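You operate a simulated robot arm through the tools that you are given. There is no shell and no other tool.

You are at the controls of a simulated robot arm. One attempt, no reset.

Task
Start the air at the pressure on the job card.
Fine: vent and drain shut and regulator set before the air is opened; air stays on, the gauge at that pressure.

The check looks at the end state, three seconds after you hand in, the way a careful person would. Anything else that was tipped, shoved, dropped, spilled or broken makes it a failure.

Robot
A 6-joint arm with a fingered hand, fixed in place. Base frame: the origin is on the floor under the middle of its stand, x ahead of it, y to its left, z up. Readings come in mm, degrees, newtons and seconds.
With the tool pointing down near the work surface it reaches from about 100 to 740 mm from the base axis. Its first joint turns from -166.0 to 166.0 degrees. Payload 4 kg.
The TCP is the grasp point between the finger pads, 26 mm short of the fingertips. In the tool frame z runs along the fingers and y along their closing line. The gripper opens to 132 mm; its body begins 73 mm behind the TCP. The gripper is a hand of 5 fingers: y runs from the thumb to the fingers, the wrist lies at [0, 0, -239] in the tool frame, and closing takes about 1.5 s.
Orientation is told as [roll, pitch, yaw] about the base's x, y, z axes, in that order, counted from this pose: with the fingers straight down and closing along the base's y, the tool's x points along the base's -x, its y along +y and its z along -z.

Tools
- The arm moves only by the tool apply_moves. Its argument "plan" is a list of rows, each a list of 6 numbers: the shift along the base's x, y, z in mm, then the turn, a rotation vector about the base's x, y, z in rad. In form: [[tx, ty, tz, wx, wy, wz], ...]. A call has 1 to 20 rows; each row is the pose to reach, as a shift and turn from the pose commanded when the call began. "fingers" is the finger opening in mm, from 0 to 132, set as the call begins (left out, the last holds). Each row takes 0.2 s and may step no farther than 50 mm and 8.6 degrees from the row before; otherwise, or with a gripper value out of range, the whole call is refused. Where a pose cannot be reached the arm comes as near as it can. A force on the tool above 40 N (or 10 N above the force at the start of the call, whichever is more), or a blocked arm, ends the call early, and 0.2 s more pass. Each finger travels about 45 mm/s and halts on what it meets, pressing with about 24 N; the grip force reading is that of the motor and also rises with nothing between the fingers. The clock runs only during rows and for 0.2 s after the last one: add rows that repeat a pose to give the fingers time. It gives the time, the measured TCP pose, the force on the tool (base axes), the opening and the grip force at its end, in the units of the frame above (readings bear some noise), with the torque about the TCP (base axes, N m) and any sound that the robot's microphone picked up.
- Cameras (640 x 400 px; columns grow to the right, rows downward): "scene" is fixed at [219.3, -500.3, 1818.2]; the picture's right is [0.68, -0.73, 0.00], its down [-0.61, -0.57, -0.55] and it looks along [0.40, 0.37, -0.84] (base axes); focal length 330 px, centre (320, 200). "wrist" rides on the gripper at [84, 2, -97] in the tool frame; the picture's right is [-0.02, 1.00, 0.00], its down [-0.75, -0.01, -0.66] and it looks along [-0.66, -0.01, 0.75] (tool axes); focal length 270 px, centre (320, 200). There is no depth. A picture from a camera that has moved, and an enlarged one, comes with that camera's place and axes in the base frame and with its lens.
- snapshot(camera): a new picture of that camera. It takes no simulated time.
- move_fingers(finger1, finger2, finger3, finger4, thumb_bend): sets how far each is bent, from 0 (flat) to 1 (curled in); at 0.3 the hand is open as for a grip, at 0.7 the pads meet at the TCP. One left out holds its place. A second passes; each finger stops where it meets its share of the squeeze, and holds until it gets a number again. A gripper value or a shape takes the hand back. It gives what a move gives, with no picture; readings hold the bend of each and the force on the fingers (four entries, about 0 where the hand has none), thumb and palm.
- grasp_type(shape): the hand has 5 fingers and takes this shape, open, in about a second: jaw (thumb against the fingers, like two jaws); tri (thumb and two fingers); tip (a fingertip pinch); poke (one finger out to press); point (the index stretched); flat (the hand flat); cup (the hand cupped); fist (a fist). The gripper value then closes the fingers along that shape, each until it touches; the sizes above hold for jaw. It gives what a move gives, with no picture.
- inspect(camera, box): a new picture of the part [left, top, right, bottom] of that camera's present view, enlarged. It takes no simulated time.
- finish_job(): hands the job in; it is judged then, once.

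Nothing tells you positions but the pictures and the camera data. Unless the task says otherwise, let go and move clear before handing in.

The tools are called after "Request:" by a JSON object that holds its "name" and its "arguments". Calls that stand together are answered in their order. apply_moves: Moves the arm, as the interface text tells. Its arguments: {"type":"object","properties":{"plan":{"type":"array"},"fingers":{"type":"number"}},"required":["plan"]} The other tools are called the same way: grasp_type (shape) gives the hand a shape; move_fingers (finger1, finger2, finger3, finger4, thumb_bend) moves the fingers one by one; snapshot (camera) takes a picture; inspect (camera, box) takes an enlarged picture of a part of a camera's view; finish_job () hands the job in.

At the start:

```text
clock: 0.0
eef_pos: [371.0, -75.1, 1370.5]
orientation: [0.1, 0.0, 0.0]
contact_force: [-0.4, 0.0, 0.6]
ft_torque: [0.04, 0.0, 0.0]
grip_width: 131.8
grip_force: 0.1
shape: jaw
bend: [0.3, 0.3, 0.3, 0.3, 0.3]
finger forces: [0.0, 0.0, 0.0, 0.0, 0.0, 0.1]
```

scene: 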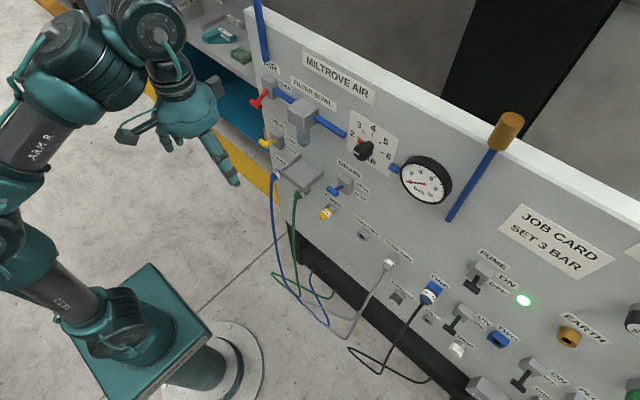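
wrist: 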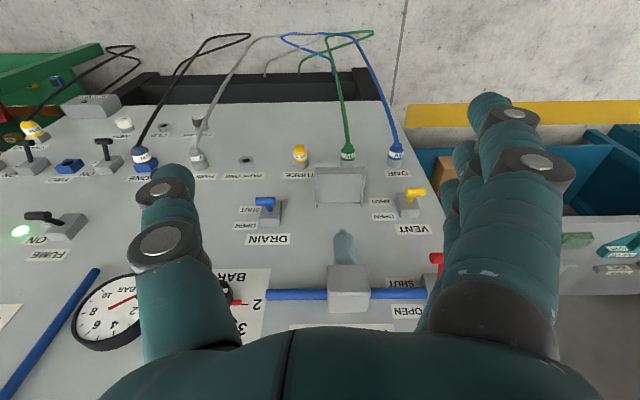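

I see a wall panel with an air line: red air valve, filter bowl, regulator knob with a bar scale, a gauge, plus a yellow vent and a blue drain valve; the job card says SET 3 BAR. I'll look closer at each part before moving.

Request:
{"name": "inspect", "arguments": {"camera": "scene", "box": [240, 40, 400, 140]}}

Request:
{"name": "inspect", "arguments": {"camera": "scene", "box": [240, 120, 400, 220]}}

Request:
{"name": "inspect", "arguments": {"camera": "scene", "box": [330, 100, 490, 200]}}

Request:
{"name": "inspect", "arguments": {"camera": "wrist", "box": [200, 130, 460, 340]}}

Request:
{"name": "inspect", "arguments": {"camera": "scene", "box": [460, 180, 640, 300]}}

```text
4.00 times, centred on (320, 90) of scene
camera zoom: at [219.3, -500.3, 1818.2], right [0.68, -0.73, 0.0], down [-0.61, -0.57, -0.55], along [0.4, 0.37, -0.84], focal length 1318 px, centre (320, 640)
```

zoom: 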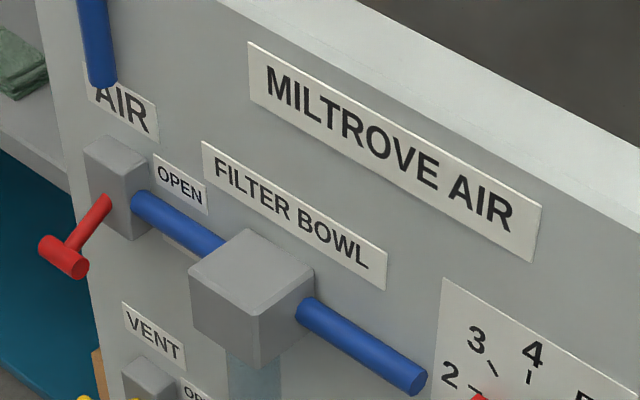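

```text
4.00 times, centred on (320, 170) of scene
camera zoom: at [219.3, -500.3, 1818.2], right [0.68, -0.73, 0.0], down [-0.61, -0.57, -0.55], along [0.4, 0.37, -0.84], focal length 1318 px, centre (320, 320)
```

zoom: 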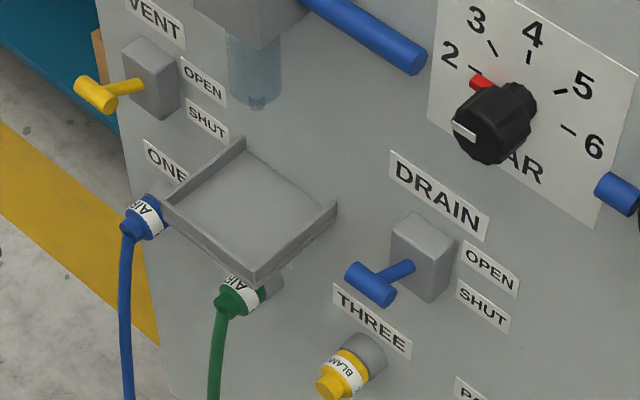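

```text
4.00 times, centred on (410, 150) of scene
camera zoom: at [219.3, -500.3, 1818.2], right [0.68, -0.73, 0.0], down [-0.61, -0.57, -0.55], along [0.4, 0.37, -0.84], focal length 1318 px, centre (-40, 400)
```

zoom: 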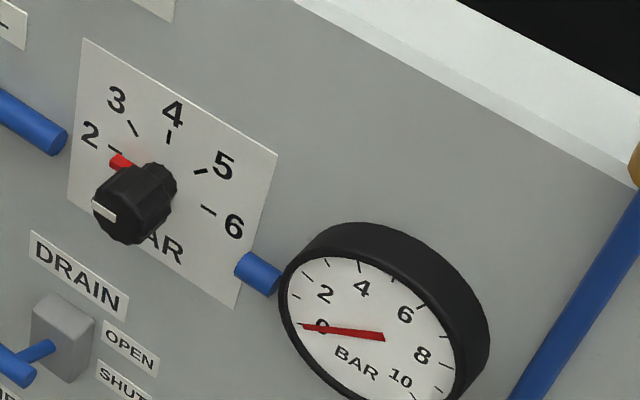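

```text
1.90 times, centred on (330, 235) of wrist
camera zoom: at [286.6, -74.0, 1465.9], right [0.02, 1.0, 0.0], down [0.75, -0.02, 0.66], along [0.66, -0.01, -0.75], focal length 515 px, centre (301, 133)
```

zoom: 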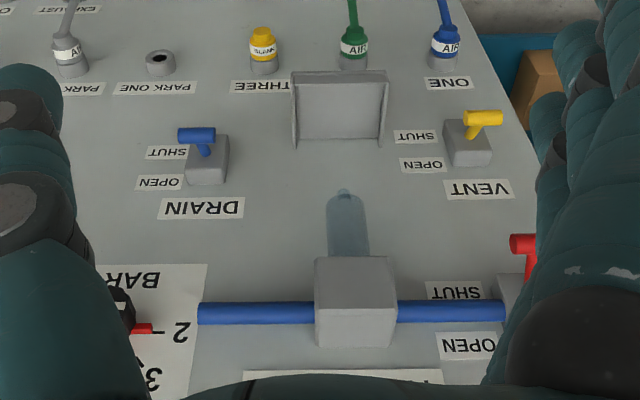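

```text
3.33 times, centred on (550, 240) of scene
camera zoom: at [219.3, -500.3, 1818.2], right [0.68, -0.73, 0.0], down [-0.61, -0.57, -0.55], along [0.4, 0.37, -0.84], focal length 1099 px, centre (-447, 67)
```

zoom: 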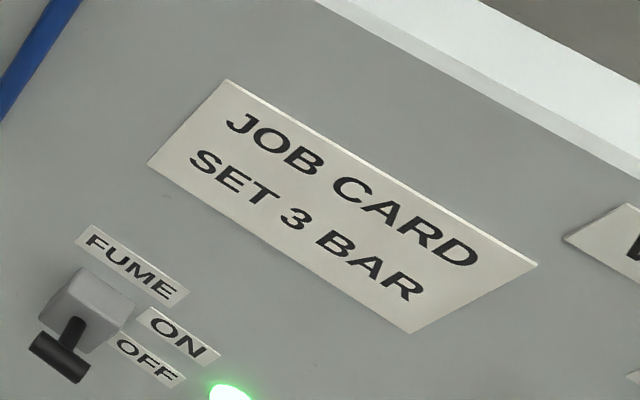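

The vent (yellow) and drain (blue) levers look tilted up at OPEN, and the red air lever is down at SHUT. The panel is a vertical face at about x≈682, with the vent tip near (612, 98, 1071), drain tip near (619, −181, 1080), air tip near (606, 87, 1230) and the knob near y −238, z 1255. I'll swing the hand to point at the panel, staying well clear of it.

Request:
{"name": "apply_moves", "arguments": {"plan": [[5, 4, -8, 0, -0.1428, 0], [10, 8, -16, 0, -0.2856, 0], [15, 12, -24, 0, -0.4284, 0], [20, 16, -32, 0, -0.5712, 0], [25, 20, -40, 0, -0.714, 0], [30, 24, -48, 0, -0.8568, 0], [35, 28, -56, 0, -0.9996, 0], [40, 32, -64, 0, -1.1424, 0], [45, 36, -72, 0, -1.2852, 0], [50, 40, -80, 0, -1.428, 0], [55, 44, -88, 0, -1.5708, 0], [55, 44, -88, 0, -1.5708, 0]]}}

Request:
{"name": "snapshot", "arguments": {"camera": "scene"}}

Request:
{"name": "snapshot", "arguments": {"camera": "wrist"}}

```text
clock: 2.6
eef_pos: [450.7, -11.3, 1657.0]
orientation: [-24.5, -77.9, 22.7]
contact_force: [0.9, 0.1, 0.6]
ft_torque: [0.01, 0.0, -0.01]
grip_width: 131.9
grip_force: 0.0
shape: jaw
bend: [0.3, 0.3, 0.3, 0.3, 0.3]
finger forces: [0.0, 0.1, 0.0, 0.0, 0.1, 0.0]
out of reach, approached as far as the arm can: row 3, 4, 5, 6, 7, 8, 9, 10, 11, 12
```

```text
taken
```

scene: 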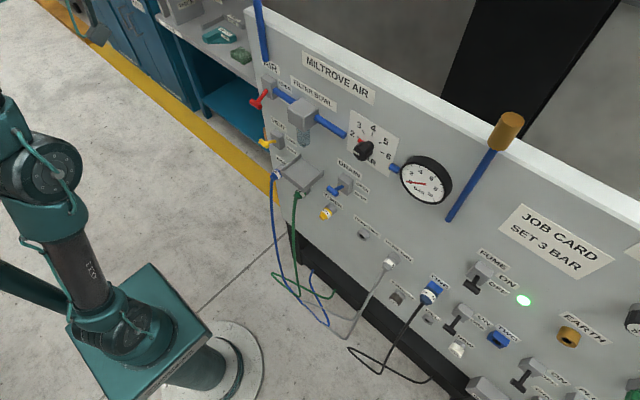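

```text
taken
camera wrist: at [340.5, -13.4, 1591.7], right [0.03, 1.0, -0.07], down [-0.5, 0.07, 0.86], along [0.87, 0.01, 0.5], focal length 270 px, centre (320, 200)
```

wrist: 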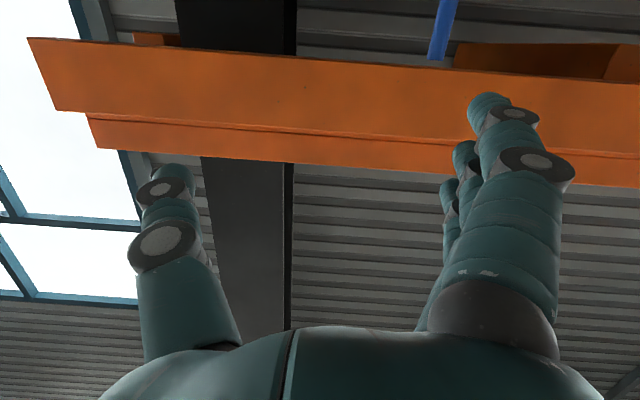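

The arm couldn't follow that turn and ended higher up, still clear of everything. I'll check what the commanded pose is now with a null move before going on.

Request:
{"name": "apply_moves", "arguments": {"plan": [[0, 0, 0, 0, 0, 0]]}}

```text
clock: 3.0
eef_pos: [452.0, -11.9, 1656.9]
orientation: [-24.5, -77.9, 22.5]
contact_force: [0.1, 0.8, 0.3]
ft_torque: [-0.01, 0.01, 0.01]
grip_width: 131.8
grip_force: 0.0
shape: jaw
bend: [0.3, 0.3, 0.3, 0.3, 0.3]
finger forces: [0.0, 0.0, 0.0, 0.0, 0.1, 0.0]
```

The commanded pose is now the reached one, and the hand points almost straight at the panel. I'll lower it step by step and see if the arm follows.

Request:
{"name": "apply_moves", "arguments": {"plan": [[0, 0, -40, 0, 0, 0], [0, 0, -80, 0, 0, 0], [0, 0, -120, 0, 0, 0], [0, 0, -120, 0, 0, 0]]}}

Request:
{"name": "snapshot", "arguments": {"camera": "scene"}}

```text
clock: 4.0
eef_pos: [451.9, -11.9, 1657.2]
orientation: [-24.4, -77.9, 22.4]
contact_force: [-0.8, 0.3, -0.3]
ft_torque: [0.0, 0.03, -0.01]
grip_width: 131.9
grip_force: 0.2
shape: jaw
bend: [0.3, 0.3, 0.3, 0.3, 0.3]
finger forces: [0.1, 0.0, 0.1, 0.1, 0.0, 0.0]
out of reach, approached as far as the arm can: row 1, 2, 3, 4
```

```text
taken
```

scene: 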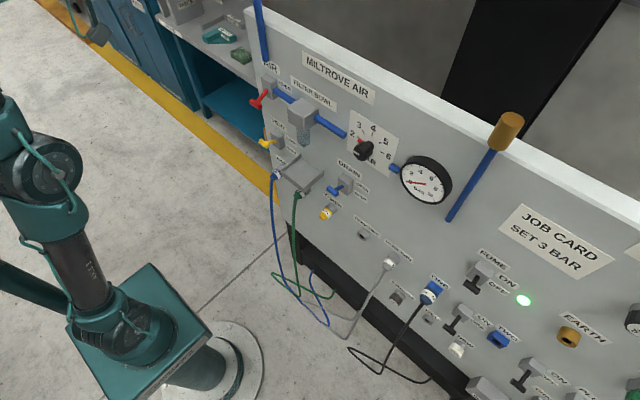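

The arm is jammed against a joint limit in this stretched-up posture. I'll go back to the known good tool-down pose and then try the turn from lower down and farther out.

Request:
{"name": "apply_moves", "arguments": {"plan": [[-7, -6, -26, 0.0083, 0.125, -0.0035], [-15, -11, -52, 0.0165, 0.25, -0.007], [-22, -17, -78, 0.025, 0.375, -0.0104], [-29, -23, -104, 0.033, 0.5, -0.0139], [-37, -29, -130, 0.0413, 0.6253, -0.0173], [-44, -34, -157, 0.0496, 0.7504, -0.0208], [-52, -40, -183, 0.0579, 0.8755, -0.0242], [-59, -46, -209, 0.0661, 1.0005, -0.0277], [-66, -52, -235, 0.0744, 1.1256, -0.0312], [-74, -57, -261, 0.0826, 1.2507, -0.0346], [-81, -63, -287, 0.0909, 1.3757, -0.0381], [-81, -63, -287, 0.0909, 1.3757, -0.0381], [-81, -63, -287, 0.0909, 1.3757, -0.0381]]}}

Request:
{"name": "snapshot", "arguments": {"camera": "scene"}}

```text
clock: 6.8
eef_pos: [372.5, -76.3, 1369.1]
orientation: [0.0, -0.1, 0.0]
contact_force: [-0.4, 0.1, 0.5]
ft_torque: [-0.03, 0.0, -0.02]
grip_width: 131.9
grip_force: 0.1
shape: jaw
bend: [0.3, 0.3, 0.3, 0.3, 0.3]
finger forces: [0.1, 0.1, 0.0, 0.1, 0.0, 0.0]
```

```text
taken
```

scene: 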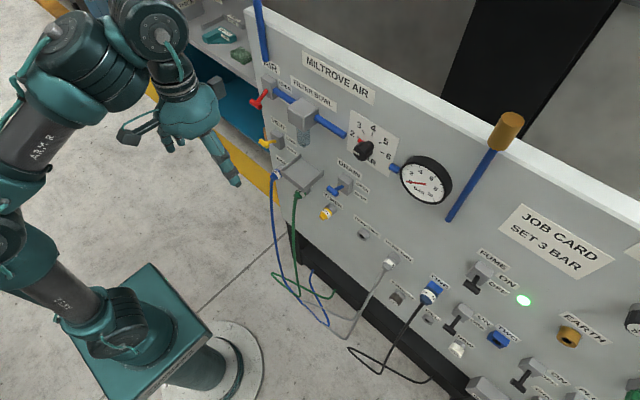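

That return path worked fully, so only the fold close to the base is blocked. I'll lower the hand tool-down at larger radius first, well in front of the panel.

Request:
{"name": "apply_moves", "arguments": {"plan": [[5, 3, -44, 0, 0, 0], [10, 6, -88, 0, 0, 0], [15, 9, -132, 0, 0, 0], [20, 12, -176, 0, 0, 0], [25, 15, -220, 0, 0, 0], [30, 18, -264, 0, 0, 0], [35, 21, -308, 0, 0, 0], [40, 26, -340, 0, 0, 0], [40, 26, -340, 0, 0, 0]]}}

Request:
{"name": "snapshot", "arguments": {"camera": "scene"}}

Request:
{"name": "snapshot", "arguments": {"camera": "wrist"}}

```text
clock: 8.8
eef_pos: [412.1, -50.4, 1028.0]
orientation: [0.1, 0.0, 0.1]
contact_force: [0.6, 0.4, 0.3]
ft_torque: [0.03, 0.0, 0.05]
grip_width: 132.1
grip_force: 0.0
shape: jaw
bend: [0.3, 0.3, 0.3, 0.3, 0.3]
finger forces: [0.0, 0.1, 0.0, 0.1, 0.0, 0.0]
```

```text
taken
```

scene: 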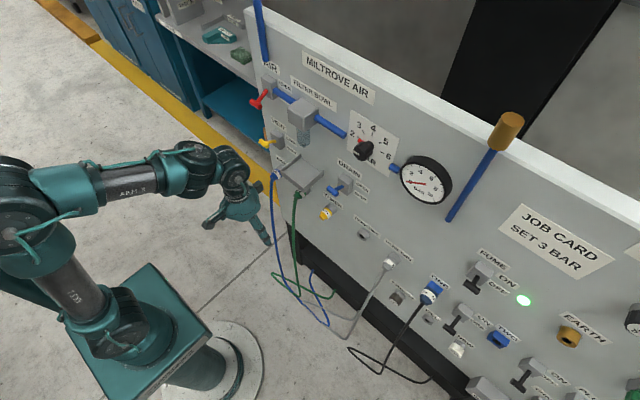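

```text
taken
camera wrist: at [328.4, -49.3, 1124.5], right [0.02, 1.0, 0.0], down [0.75, -0.02, 0.66], along [0.66, -0.01, -0.75], focal length 270 px, centre (320, 200)
```

wrist: 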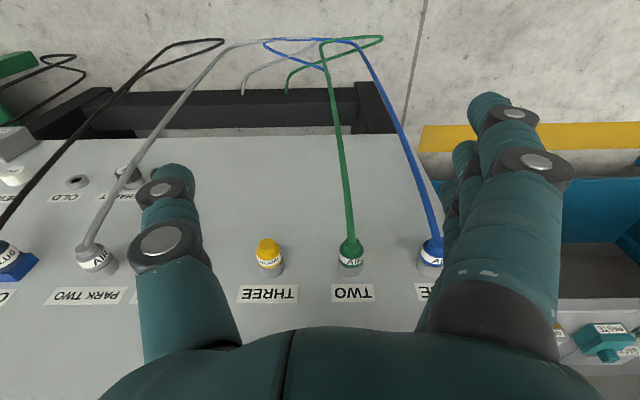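

The hand is now low and clear, with the hoses and panel well ahead of it. I'll pitch the fingers up toward the panel while pulling the wrist back, keeping the fingertips short of x≈560.

Request:
{"name": "apply_moves", "arguments": {"plan": [[20, 0, -9, 0, -0.1309, 0], [39, 0, -12, 0, -0.2618, 0], [58, 0, -12, 0, -0.3927, 0], [75, 0, -8, 0, -0.5236, 0], [90, 0, 0, 0, -0.6545, 0], [102, 0, 10, 0, -0.7854, 0], [112, 0, 24, 0, -0.9163, 0], [118, 0, 40, 0, -1.0472, 0], [121, 0, 59, 0, -1.1781, 0], [120, 0, 79, 0, -1.309, 0], [115, 0, 100, 0, -1.4399, 0], [106, 0, 121, 0, -1.5708, 0], [106, 0, 121, 0, -1.5708, 0]]}}

Request:
{"name": "snapshot", "arguments": {"camera": "scene"}}

Request:
{"name": "snapshot", "arguments": {"camera": "wrist"}}

```text
clock: 11.6
eef_pos: [532.6, -49.9, 1159.8]
orientation: [171.7, -90.0, -171.7]
contact_force: [-0.1, 0.1, -0.2]
ft_torque: [0.0, -0.01, -0.02]
grip_width: 132.1
grip_force: 0.0
shape: jaw
bend: [0.3, 0.3, 0.3, 0.3, 0.3]
finger forces: [0.0, 0.0, 0.0, 0.0, 0.0, 0.0]
out of reach, approached as far as the arm can: row 12, 13
```

```text
taken
```

scene: 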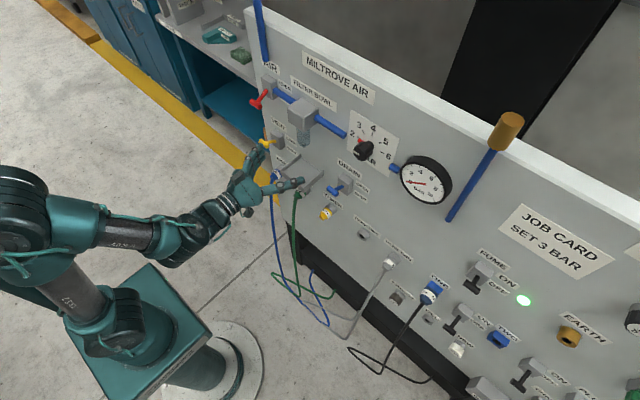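

```text
taken
camera wrist: at [436.4, -50.0, 1074.0], right [0.0, 1.0, 0.02], down [-0.66, -0.01, 0.75], along [0.75, -0.01, 0.66], focal length 270 px, centre (320, 200)
```

wrist: 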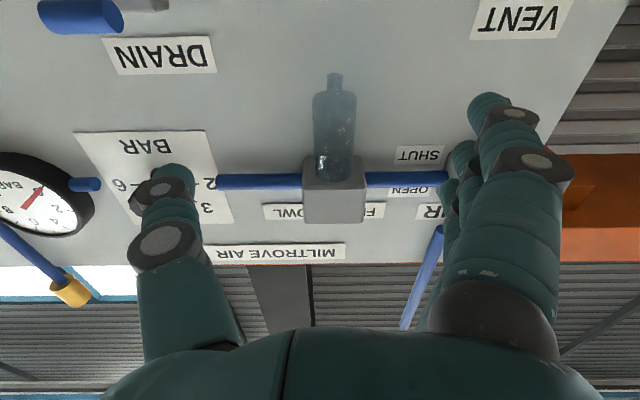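

The hand now points straight at the panel at about x 533, and the pose holds. I'll shape it to a single poking finger and see where that finger sits.

Request:
{"name": "grasp_type", "arguments": {"shape": "poke"}}

Request:
{"name": "snapshot", "arguments": {"camera": "wrist"}}

Request:
{"name": "inspect", "arguments": {"camera": "scene", "box": [180, 100, 380, 260]}}

```text
clock: 12.5
eef_pos: [532.2, -52.2, 1159.1]
orientation: [3.2, -90.0, -3.2]
contact_force: [1.5, 0.4, 0.8]
ft_torque: [-0.02, 0.02, -0.01]
grip_width: 0.0
grip_force: 0.1
shape: poke
bend: [1.0, 1.0, 1.0, 1.0, 0.47]
finger forces: [0.1, 0.1, 0.0, 0.0, 0.0, 0.0]
```

```text
taken
camera wrist: at [436.4, -49.8, 1073.7], right [0.0, 1.0, 0.02], down [-0.66, -0.02, 0.75], along [0.75, -0.01, 0.66], focal length 270 px, centre (320, 200)
```

wrist: 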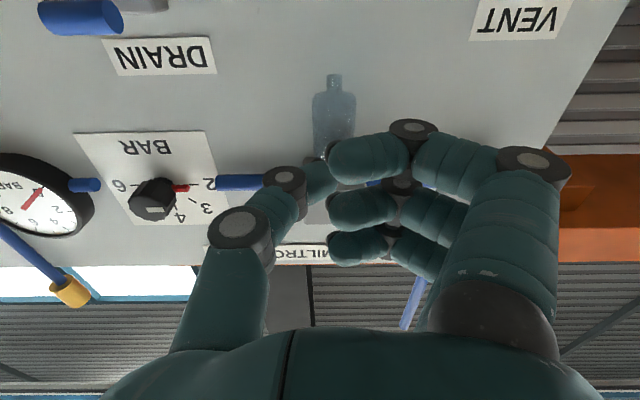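

```text
2.50 times, centred on (280, 180) of scene
camera zoom: at [219.3, -500.3, 1818.2], right [0.68, -0.73, 0.0], down [-0.61, -0.57, -0.55], along [0.4, 0.37, -0.84], focal length 824 px, centre (420, 250)
```

zoom: 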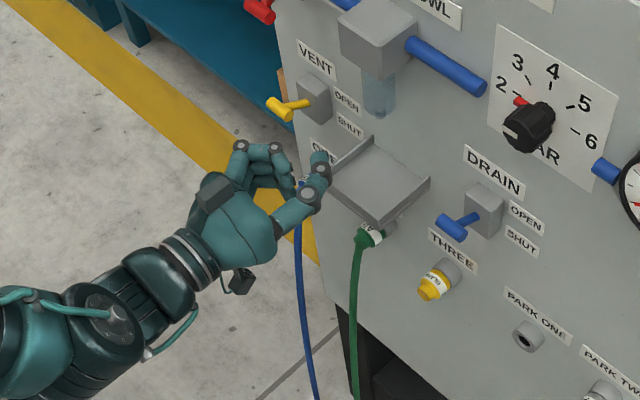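

In "poke" it is the thumb that leads and it curls across. I'll try "point", which stretches the index.

Request:
{"name": "grasp_type", "arguments": {"shape": "point"}}

Request:
{"name": "snapshot", "arguments": {"camera": "wrist"}}

Request:
{"name": "inspect", "arguments": {"camera": "scene", "box": [180, 100, 380, 260]}}

```text
clock: 13.4
eef_pos: [533.6, -51.6, 1159.2]
orientation: [7.5, -90.0, -7.5]
contact_force: [0.5, 0.5, 0.1]
ft_torque: [0.01, -0.03, 0.01]
grip_width: 126.1
grip_force: 0.1
shape: point
bend: [0.28, 1.0, 1.0, 1.0, 0.55]
finger forces: [0.1, 0.0, 0.0, 0.0, 0.1, 0.0]
```

```text
taken
camera wrist: at [436.4, -49.8, 1073.7], right [0.0, 1.0, 0.02], down [-0.66, -0.02, 0.75], along [0.75, -0.01, 0.66], focal length 270 px, centre (320, 200)
```

wrist: 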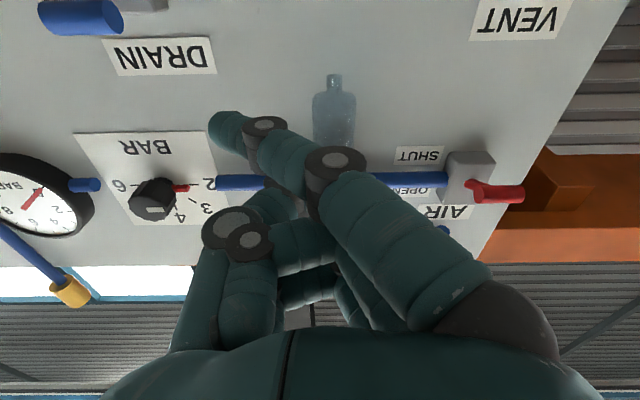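

```text
2.50 times, centred on (280, 180) of scene
camera zoom: at [219.3, -500.3, 1818.2], right [0.68, -0.73, 0.0], down [-0.61, -0.57, -0.55], along [0.4, 0.37, -0.84], focal length 824 px, centre (420, 250)
```

zoom: 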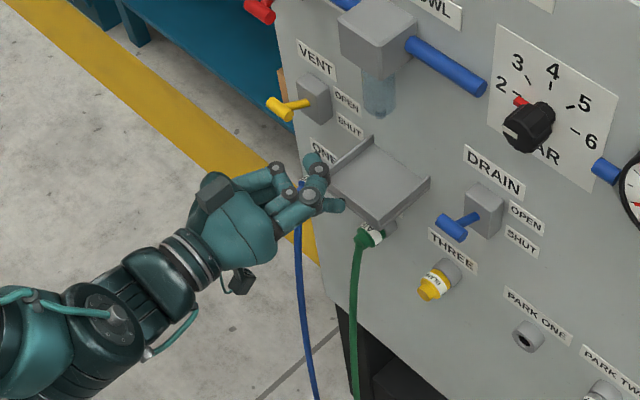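

The index is the lowest finger in this posture. I'll stretch it fully and curl the rest so it can push levers up or down.

Request:
{"name": "move_fingers", "arguments": {"finger1": 0.0, "finger2": 1.0, "finger3": 1.0, "finger4": 1.0}}

Request:
{"name": "snapshot", "arguments": {"camera": "wrist"}}

Request:
{"name": "inspect", "arguments": {"camera": "scene", "box": [180, 100, 380, 260]}}

```text
clock: 14.4
eef_pos: [533.0, -51.5, 1158.7]
orientation: [6.6, -89.9, -6.5]
contact_force: [0.0, -0.8, -0.1]
ft_torque: [-0.02, 0.0, 0.02]
grip_width: 79.3
grip_force: 0.0
shape: fingers
bend: [0.0, 1.0, 1.0, 1.0, 1.0]
finger forces: [0.1, 0.0, 0.0, 0.0, 0.0, 0.0]
```

```text
taken
camera wrist: at [436.4, -49.8, 1073.7], right [0.0, 1.0, 0.02], down [-0.66, -0.02, 0.75], along [0.75, -0.01, 0.66], focal length 270 px, centre (320, 200)
```

wrist: 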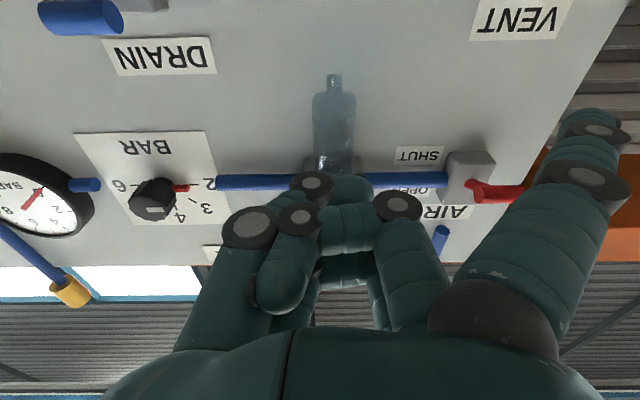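

```text
2.50 times, centred on (280, 180) of scene
camera zoom: at [219.3, -500.3, 1818.2], right [0.68, -0.73, 0.0], down [-0.61, -0.57, -0.55], along [0.4, 0.37, -0.84], focal length 824 px, centre (420, 250)
```

zoom: 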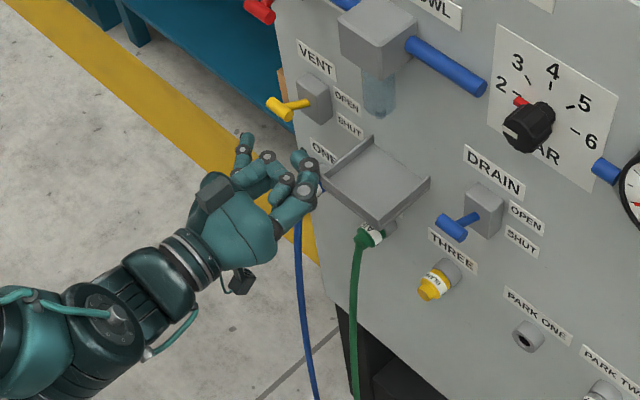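

The flat index splays outward, so I'll bring it to the straight-ahead 0.3 bend and check again.

Request:
{"name": "move_fingers", "arguments": {"finger1": 0.3}}

Request:
{"name": "snapshot", "arguments": {"camera": "wrist"}}

Request:
{"name": "inspect", "arguments": {"camera": "scene", "box": [220, 110, 320, 190]}}

```text
clock: 15.4
eef_pos: [532.4, -50.5, 1158.3]
orientation: [8.9, -89.9, -8.8]
contact_force: [1.4, -0.2, 0.3]
ft_torque: [0.02, 0.01, 0.02]
grip_width: 54.6
grip_force: 0.1
shape: fingers
bend: [0.3, 1.0, 1.0, 1.0, 1.0]
finger forces: [0.0, 0.1, 0.0, 0.0, 0.0, 0.0]
```

```text
taken
camera wrist: at [436.4, -49.8, 1073.7], right [0.0, 1.0, 0.02], down [-0.66, -0.02, 0.75], along [0.75, -0.01, 0.66], focal length 270 px, centre (320, 200)
```

wrist: 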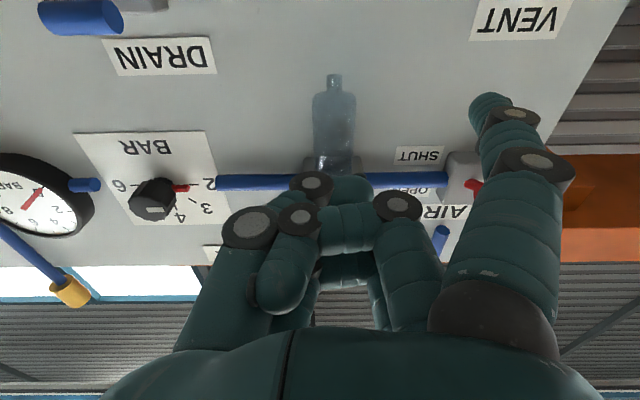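

```text
5.00 times, centred on (270, 150) of scene
camera zoom: at [219.3, -500.3, 1818.2], right [0.68, -0.73, 0.0], down [-0.61, -0.57, -0.55], along [0.4, 0.37, -0.84], focal length 1648 px, centre (570, 450)
```

zoom: 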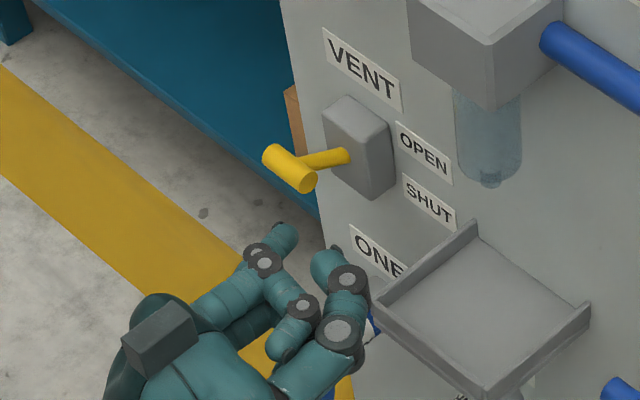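

The index tip sits about (+26, +77, −37) mm from the TCP. I'll tip the hand 30° nose-down so the camera can see the levers and shift left toward the vent, still short of it.

Request:
{"name": "apply_moves", "arguments": {"plan": [[0, 17, 3, 0, 0.1309, 0], [0, 35, 6, 0, 0.2618, 0], [0, 52, 9, 0, 0.3927, 0], [0, 70, 12, 0, 0.5236, 0], [0, 70, 12, 0, 0.5236, 0]]}}

Request:
{"name": "snapshot", "arguments": {"camera": "wrist"}}

Request:
{"name": "inspect", "arguments": {"camera": "scene", "box": [220, 70, 340, 170]}}

```text
clock: 16.6
eef_pos: [532.4, 20.1, 1170.2]
orientation: [-0.1, -59.9, -0.1]
contact_force: [0.7, 0.8, -0.4]
ft_torque: [0.02, 0.01, -0.01]
grip_width: 54.5
grip_force: 0.1
shape: fingers
bend: [0.3, 1.0, 1.0, 1.0, 1.0]
finger forces: [0.0, 0.0, 0.1, 0.0, 0.0, 0.0]
```

```text
taken
camera wrist: at [406.7, 20.8, 1145.1], right [0.01, 1.0, 0.02], down [-0.19, -0.02, 0.98], along [0.98, -0.01, 0.19], focal length 270 px, centre (320, 200)
```

wrist: 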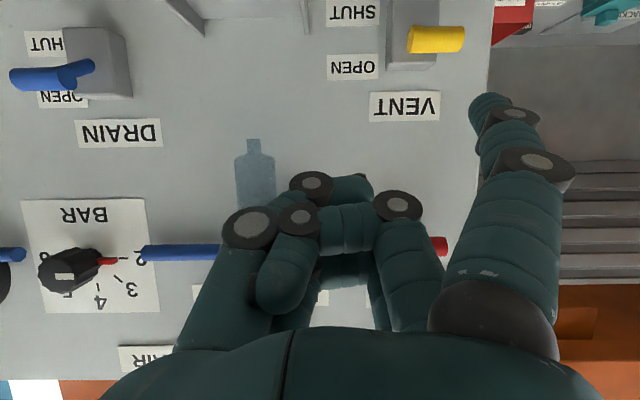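

```text
4.00 times, centred on (280, 120) of scene
camera zoom: at [219.3, -500.3, 1818.2], right [0.68, -0.73, 0.0], down [-0.61, -0.57, -0.55], along [0.4, 0.37, -0.84], focal length 1318 px, centre (480, 520)
```

zoom: 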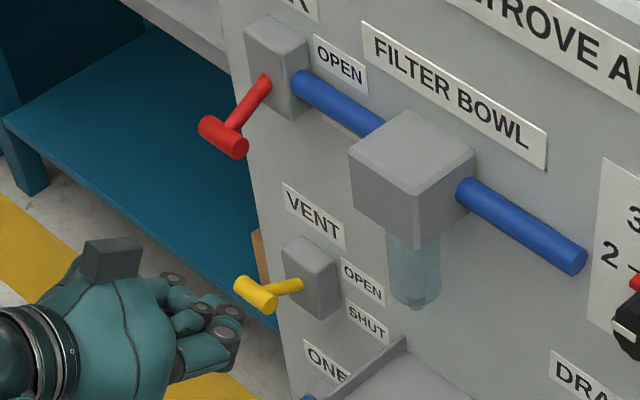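

The vent T-bar is around (614, 101, 1071) and its hinge is near z 1047, so it is up at OPEN; the drain is likewise up. I'll lower the index to just above the vent bar's height and advance partway, keeping clear of the air lever above.

Request:
{"name": "apply_moves", "arguments": {"plan": [[0, 6, -14, 0, 0, 0], [0, 11, -27, 0, 0, 0], [30, 11, -27, 0, 0, 0], [55, 11, -27, 0, 0, 0], [55, 11, -27, 0, 0, 0]]}}

Request:
{"name": "snapshot", "arguments": {"camera": "wrist"}}

Request:
{"name": "inspect", "arguments": {"camera": "scene", "box": [220, 70, 340, 170]}}

```text
clock: 17.8
eef_pos: [586.7, 29.4, 1143.6]
orientation: [0.0, -59.9, 0.0]
contact_force: [0.3, -0.3, 0.6]
ft_torque: [0.0, -0.02, -0.01]
grip_width: 54.4
grip_force: 0.1
shape: fingers
bend: [0.3, 1.0, 1.0, 1.0, 1.0]
finger forces: [0.1, 0.0, 0.1, 0.0, 0.1, 0.0]
```

```text
taken
camera wrist: at [461.7, 30.6, 1118.4], right [0.01, 1.0, 0.02], down [-0.19, -0.02, 0.98], along [0.98, -0.01, 0.19], focal length 270 px, centre (320, 200)
```

wrist: 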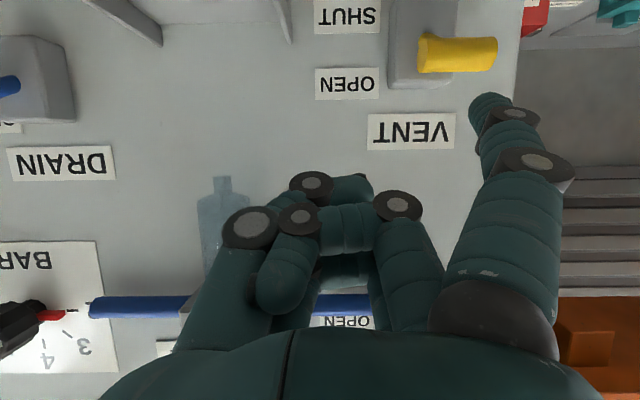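

```text
4.00 times, centred on (280, 120) of scene
camera zoom: at [219.3, -500.3, 1818.2], right [0.68, -0.73, 0.0], down [-0.61, -0.57, -0.55], along [0.4, 0.37, -0.84], focal length 1318 px, centre (480, 520)
```

zoom: 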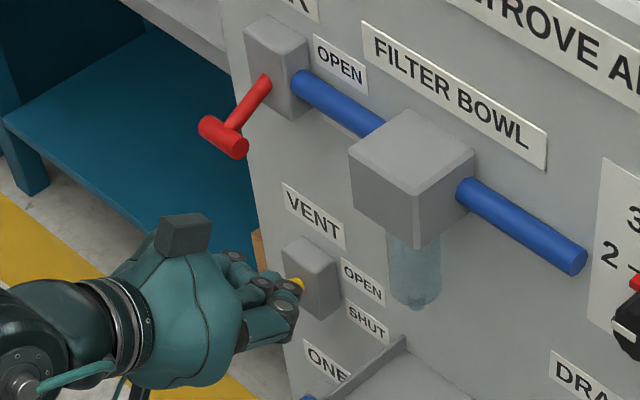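

Triangulating two wrist views puts the vent bar at about (624, 107, 1068) with the panel face at x≈684. I'll advance so the index tip is just over the bar, a little left of its stem, with about 10 mm of clearance.

Request:
{"name": "apply_moves", "arguments": {"plan": [[15, 8, 0, 0, 0, 0], [30, 8, 0, 0, 0, 0], [43, 8, 0, 0, 0, 0], [43, 8, 0, 0, 0, 0]]}}

Request:
{"name": "snapshot", "arguments": {"camera": "wrist"}}

Request:
{"name": "inspect", "arguments": {"camera": "scene", "box": [220, 70, 340, 170]}}

```text
clock: 18.8
eef_pos: [630.1, 38.5, 1143.9]
orientation: [0.1, -60.1, 0.0]
contact_force: [0.1, -0.9, -0.1]
ft_torque: [0.0, 0.01, 0.02]
grip_width: 54.4
grip_force: 0.1
shape: fingers
bend: [0.3, 1.0, 1.0, 1.0, 1.0]
finger forces: [0.1, 0.1, 0.1, 0.1, 0.0, 0.0]
```

```text
taken
camera wrist: at [505.4, 39.2, 1118.8], right [0.01, 1.0, 0.02], down [-0.19, -0.02, 0.98], along [0.98, -0.01, 0.19], focal length 270 px, centre (320, 200)
```

wrist: 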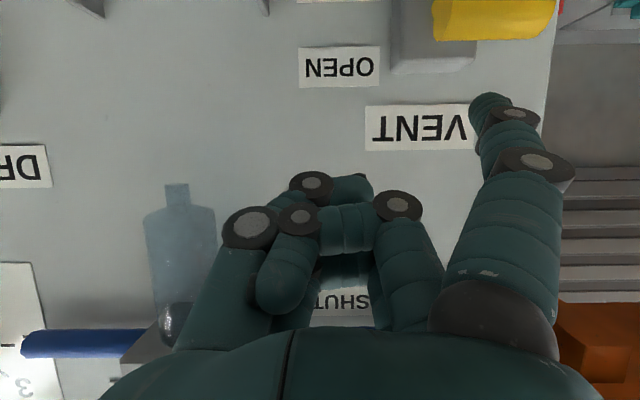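

```text
4.00 times, centred on (280, 120) of scene
camera zoom: at [219.3, -500.3, 1818.2], right [0.68, -0.73, 0.0], down [-0.61, -0.57, -0.55], along [0.4, 0.37, -0.84], focal length 1318 px, centre (480, 520)
```

zoom: 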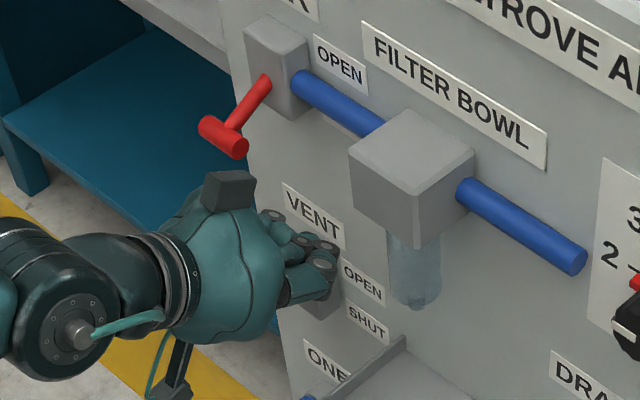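

The index is now above the vent bar, with the bar just beneath the tip in the wrist view. I'll press straight down in small steps.

Request:
{"name": "apply_moves", "arguments": {"plan": [[0, 0, -8, 0, 0, 0], [0, 0, -16, 0, 0, 0], [-1, 0, -24, 0, 0, 0], [-2, 0, -32, 0, 0, 0], [-2, 0, -40, 0, 0, 0], [-1, 0, -48, 0, 0, 0], [-1, 0, -48, 0, 0, 0]]}}

Request:
{"name": "snapshot", "arguments": {"camera": "wrist"}}

Request:
{"name": "inspect", "arguments": {"camera": "scene", "box": [220, 90, 340, 190]}}

```text
clock: 20.4
eef_pos: [630.8, 38.1, 1095.9]
orientation: [0.0, -60.0, 0.0]
contact_force: [0.6, -0.6, -1.1]
ft_torque: [-0.02, 0.01, -0.01]
grip_width: 54.6
grip_force: 0.0
shape: fingers
bend: [0.3, 1.0, 1.0, 1.0, 1.0]
finger forces: [0.1, 0.0, 0.0, 0.0, 0.1, 0.0]
```

```text
taken
camera wrist: at [504.8, 39.4, 1070.6], right [0.01, 1.0, 0.02], down [-0.19, -0.02, 0.98], along [0.98, -0.01, 0.19], focal length 270 px, centre (320, 200)
```

wrist: 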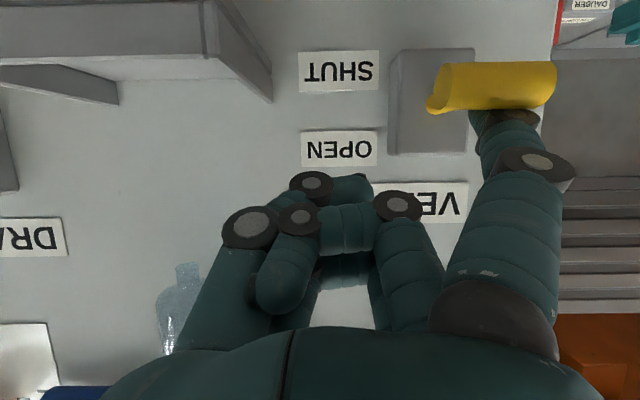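

```text
4.00 times, centred on (280, 140) of scene
camera zoom: at [219.3, -500.3, 1818.2], right [0.68, -0.73, 0.0], down [-0.61, -0.57, -0.55], along [0.4, 0.37, -0.84], focal length 1318 px, centre (480, 440)
```

zoom: 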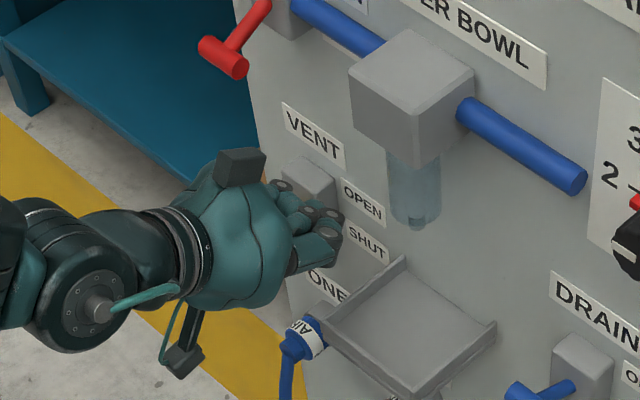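

The bar has moved down to about level and offers almost no resistance. I'll keep pressing down toward SHUT.

Request:
{"name": "apply_moves", "arguments": {"plan": [[0, 0, -7, 0, 0, 0], [0, 0, -14, 0, 0, 0], [0, 0, -21, 0, 0, 0], [0, 0, -26, 0, 0, 0], [0, 0, -26, 0, 0, 0]]}}

Request:
{"name": "snapshot", "arguments": {"camera": "wrist"}}

```text
clock: 21.6
eef_pos: [631.2, 37.2, 1071.2]
orientation: [0.1, -60.2, -0.1]
contact_force: [2.9, -0.8, 9.9]
ft_torque: [0.7, 0.03, -0.16]
grip_width: 55.2
grip_force: 4.6
shape: fingers
bend: [0.29, 1.0, 1.0, 1.0, 1.0]
finger forces: [9.5, 0.0, 0.0, 0.0, 0.1, 0.1]
```

```text
taken
camera wrist: at [505.0, 39.1, 1045.0], right [0.01, 1.0, 0.02], down [-0.2, -0.02, 0.98], along [0.98, -0.01, 0.2], focal length 270 px, centre (320, 200)
```

wrist: 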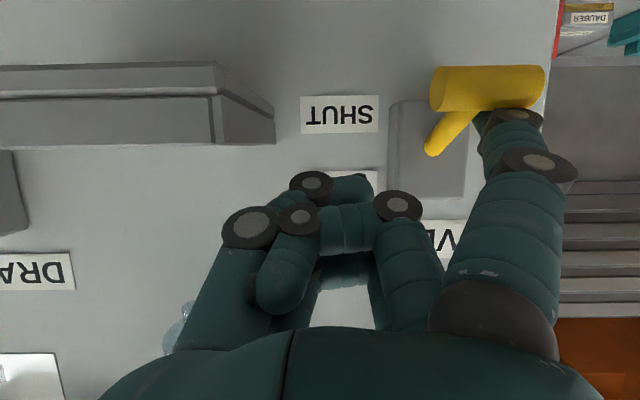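

The vent bar is now at z≈1024 below its hinge, at SHUT, and I feel about 10 N, which looks like the stop. I'll press 3 mm more to confirm, then lift off.

Request:
{"name": "apply_moves", "arguments": {"plan": [[0, 0, -3, 0, 0, 0], [0, 0, -3, 0, 0, 0]]}}

Request:
{"name": "inspect", "arguments": {"camera": "wrist", "box": [380, 40, 580, 200]}}

```text
clock: 22.2
eef_pos: [630.6, 37.8, 1069.6]
orientation: [0.2, -60.3, -0.1]
contact_force: [8.0, -2.0, 26.9]
ft_torque: [1.94, 0.06, -0.57]
grip_width: 55.5
grip_force: 13.9
shape: fingers
bend: [0.29, 1.0, 1.0, 1.0, 1.0]
finger forces: [27.7, 0.0, 0.0, 0.1, 0.1, 0.0]
```

```text
2.50 times, centred on (480, 120) of wrist
camera zoom: at [505.4, 39.0, 1043.0], right [0.01, 1.0, 0.02], down [-0.2, -0.02, 0.98], along [0.98, -0.01, 0.2], focal length 676 px, centre (-80, 400)
```

zoom: 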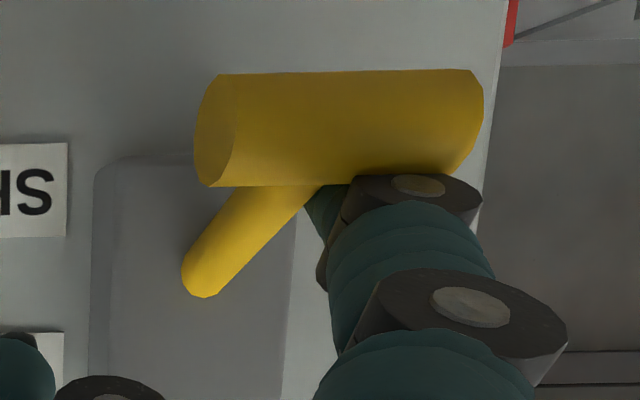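

The stop is confirmed at 27 N with the vent lever fully down at SHUT. I'll lift off, back away, and move right in front of the drain to measure it and the knob.

Request:
{"name": "apply_moves", "arguments": {"plan": [[0, 0, 10, 0, 0, 0], [0, 0, 22, 0, 0, 0], [-40, 0, 34, 0, 0, 0], [-80, 0, 44, 0, 0, 0], [-105, -30, 50, 0, 0, 0], [-105, -75, 50, 0, 0, 0], [-105, -120, 50, 0, 0, 0], [-105, -165, 50, 0, 0, 0], [-105, -210, 50, 0, 0, 0], [-105, -240, 50, 0, 0, 0], [-105, -240, 50, 0, 0, 0]]}}

Request:
{"name": "snapshot", "arguments": {"camera": "wrist"}}

Request:
{"name": "snapshot", "arguments": {"camera": "scene"}}

```text
clock: 24.6
eef_pos: [524.2, -203.6, 1116.0]
orientation: [0.0, -60.0, 0.1]
contact_force: [0.8, -0.1, -0.4]
ft_torque: [0.04, -0.01, 0.03]
grip_width: 54.4
grip_force: 0.1
shape: fingers
bend: [0.3, 1.0, 1.0, 1.0, 1.0]
finger forces: [0.1, 0.0, 0.0, 0.1, 0.0, 0.1]
```

```text
taken
camera wrist: at [398.4, -202.3, 1091.0], right [0.01, 1.0, 0.02], down [-0.19, -0.02, 0.98], along [0.98, -0.01, 0.19], focal length 270 px, centre (320, 200)
```

wrist: 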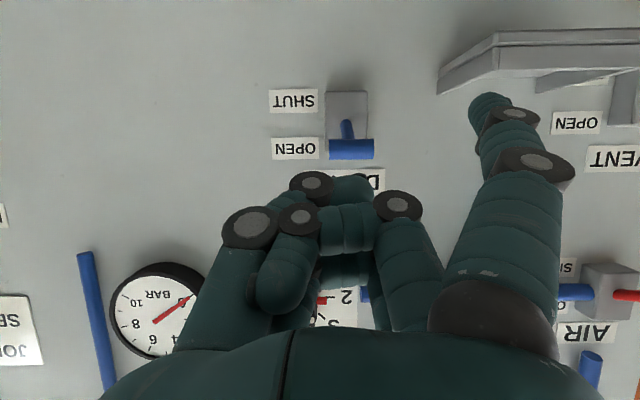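

```text
taken
```

scene: 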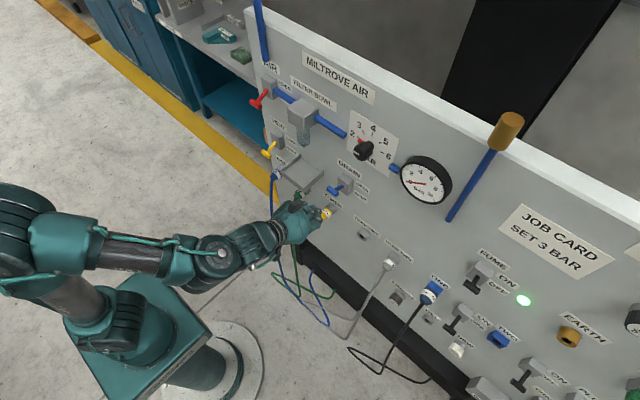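

The drain bar is near (624, −178, 1090) with its hinge around z 1068. I'll level the hand here so its upper part stays below the regulator knob, and line the index up just above the drain bar.

Request:
{"name": "apply_moves", "arguments": {"plan": [[8, -12, 10, 0, -0.1309, 0], [16, -24, 18, 0, -0.2618, 0], [24, -36, 26, 0, -0.3927, 0], [30, -45, 32, 0, -0.5236, 0], [30, -45, 32, 0, -0.5236, 0]]}}

Request:
{"name": "snapshot", "arguments": {"camera": "wrist"}}

Request:
{"name": "inspect", "arguments": {"camera": "scene", "box": [260, 100, 440, 250]}}

```text
clock: 25.8
eef_pos: [554.1, -249.5, 1150.3]
orientation: [168.9, -90.0, -169.0]
contact_force: [-1.1, -1.0, 0.9]
ft_torque: [0.01, 0.03, 0.0]
grip_width: 54.6
grip_force: 0.0
shape: fingers
bend: [0.3, 1.0, 1.0, 1.0, 1.0]
finger forces: [0.0, 0.0, 0.0, 0.0, 0.0, 0.0]
```

```text
taken
camera wrist: at [458.7, -247.0, 1063.6], right [0.0, 1.0, 0.02], down [-0.66, -0.01, 0.75], along [0.75, -0.01, 0.66], focal length 270 px, centre (320, 200)
```

wrist: 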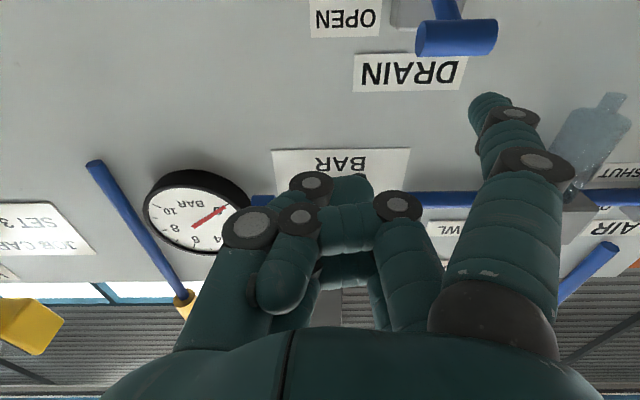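

```text
2.67 times, centred on (350, 175) of scene
camera zoom: at [219.3, -500.3, 1818.2], right [0.68, -0.73, 0.0], down [-0.61, -0.57, -0.55], along [0.4, 0.37, -0.84], focal length 879 px, centre (240, 267)
```

zoom: 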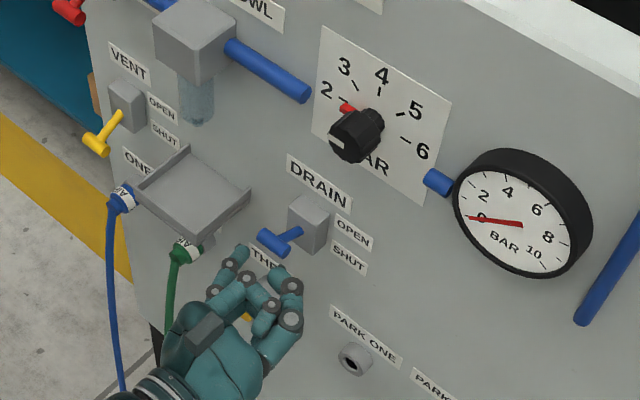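

The vent shows clearly down at SHUT. The drain bar triangulates to about (615, −179, 1092), so I'll advance with the index just above it and then press down in small steps.

Request:
{"name": "apply_moves", "arguments": {"plan": [[16, 0, 0, 0, 0, 0], [32, 0, 0, 0, 0, 0], [48, 0, 0, 0, 0, 0], [48, 0, -8, 0, 0, 0], [48, 0, -16, 0, 0, 0], [47, 0, -24, 0, 0, 0], [46, 0, -32, 0, 0, 0], [46, 0, -40, 0, 0, 0], [46, 0, -47, 0, 0, 0], [46, 0, -47, 0, 0, 0]]}}

Request:
{"name": "inspect", "arguments": {"camera": "scene", "box": [260, 100, 440, 250]}}

Request:
{"name": "snapshot", "arguments": {"camera": "wrist"}}

```text
clock: 28.0
eef_pos: [600.8, -247.9, 1101.5]
orientation: [32.7, -90.0, -32.7]
contact_force: [-0.3, 0.7, -0.7]
ft_torque: [0.01, 0.01, 0.02]
grip_width: 54.3
grip_force: 0.0
shape: fingers
bend: [0.3, 1.0, 1.0, 1.0, 1.0]
finger forces: [0.0, 0.0, 0.0, 0.0, 0.0, 0.0]
```

```text
2.67 times, centred on (350, 175) of scene
camera zoom: at [219.3, -500.3, 1818.2], right [0.68, -0.73, 0.0], down [-0.61, -0.57, -0.55], along [0.4, 0.37, -0.84], focal length 879 px, centre (240, 267)
```

zoom: 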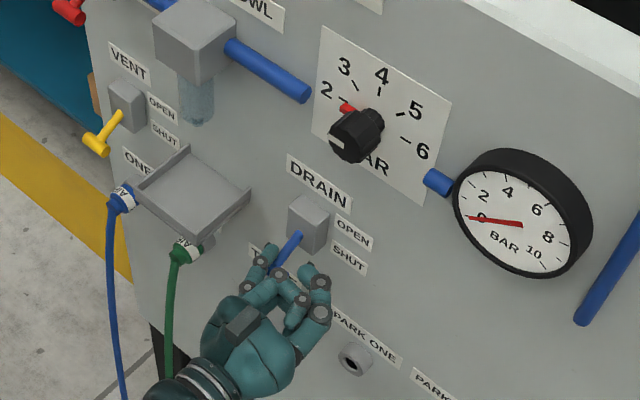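

```text
taken
camera wrist: at [504.7, -246.2, 1016.6], right [0.0, 1.0, 0.02], down [-0.66, -0.02, 0.75], along [0.75, -0.01, 0.66], focal length 270 px, centre (320, 200)
```

wrist: 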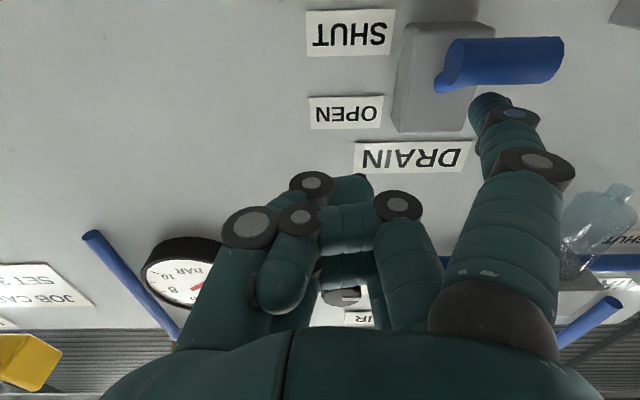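

The drain lever is moving down with the finger. I'll press on to its stop.

Request:
{"name": "apply_moves", "arguments": {"plan": [[0, 0, -4, 0, 0, 0], [0, 0, -8, 0, 0, 0], [0, 0, -12, 0, 0, 0], [0, 0, -12, 0, 0, 0]]}}

Request:
{"name": "snapshot", "arguments": {"camera": "wrist"}}

```text
clock: 29.0
eef_pos: [601.0, -247.9, 1090.6]
orientation: [168.0, -89.7, -168.0]
contact_force: [1.5, 0.3, 25.0]
ft_torque: [1.92, -0.41, -0.1]
grip_width: 54.5
grip_force: 12.8
shape: fingers
bend: [0.3, 1.0, 1.0, 1.0, 1.0]
finger forces: [25.7, 0.0, 0.0, 0.0, 0.0, 0.1]
```

```text
taken
camera wrist: at [504.8, -246.1, 1006.3], right [0.0, 1.0, 0.02], down [-0.66, -0.02, 0.75], along [0.75, -0.01, 0.66], focal length 270 px, centre (320, 200)
```

wrist: 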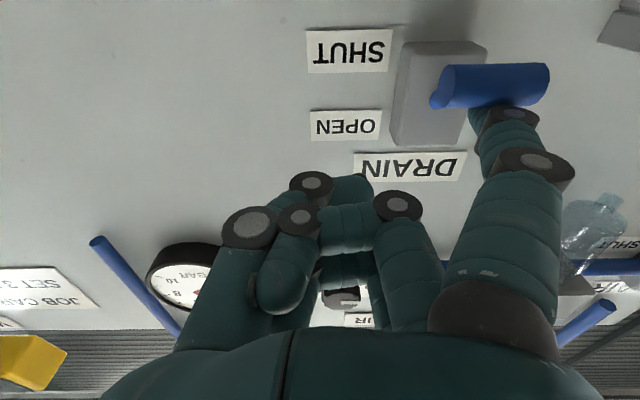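

25 N at the stop, so the drain should be shut. I'll lift off, back away and verify with the cameras, and look at the regulator.

Request:
{"name": "apply_moves", "arguments": {"plan": [[0, 0, 8, 0, 0, 0], [0, 0, 16, 0, 0, 0], [-30, 0, 24, 0, 0, 0], [-45, 0, 40, 0, 0, 0], [-45, 0, 80, 0, 0.1, 0], [-45, 0, 110, 0, 0.2, 0], [-45, 0, 110, 0, 0.2, 0]]}}

Request:
{"name": "snapshot", "arguments": {"camera": "wrist"}}

Request:
{"name": "inspect", "arguments": {"camera": "scene", "box": [240, 70, 440, 230]}}

```text
clock: 30.6
eef_pos: [554.9, -246.4, 1200.2]
orientation: [0.2, -78.5, -0.2]
contact_force: [-0.2, 0.0, 0.0]
ft_torque: [0.03, 0.02, 0.0]
grip_width: 54.2
grip_force: 0.0
shape: fingers
bend: [0.3, 1.0, 1.0, 1.0, 1.0]
finger forces: [0.0, 0.1, 0.1, 0.1, 0.0, 0.1]
```

```text
taken
camera wrist: at [444.3, -245.6, 1136.0], right [0.01, 1.0, 0.02], down [-0.49, -0.02, 0.87], along [0.87, -0.01, 0.49], focal length 270 px, centre (320, 200)
```

wrist: 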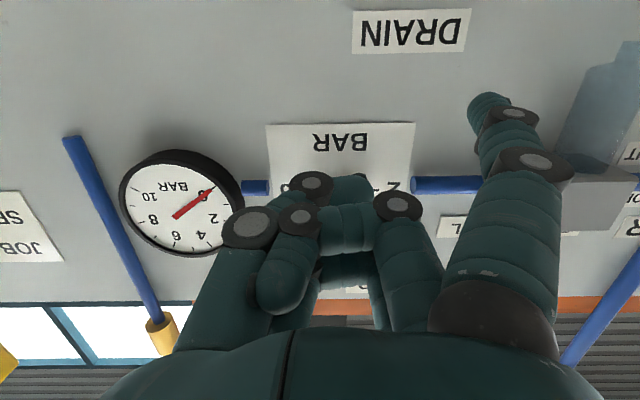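

```text
2.50 times, centred on (340, 150) of scene
camera zoom: at [219.3, -500.3, 1818.2], right [0.68, -0.73, 0.0], down [-0.61, -0.57, -0.55], along [0.4, 0.37, -0.84], focal length 824 px, centre (270, 325)
```

zoom: 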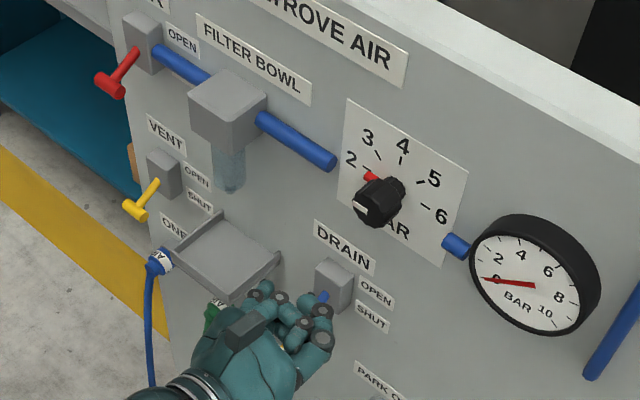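

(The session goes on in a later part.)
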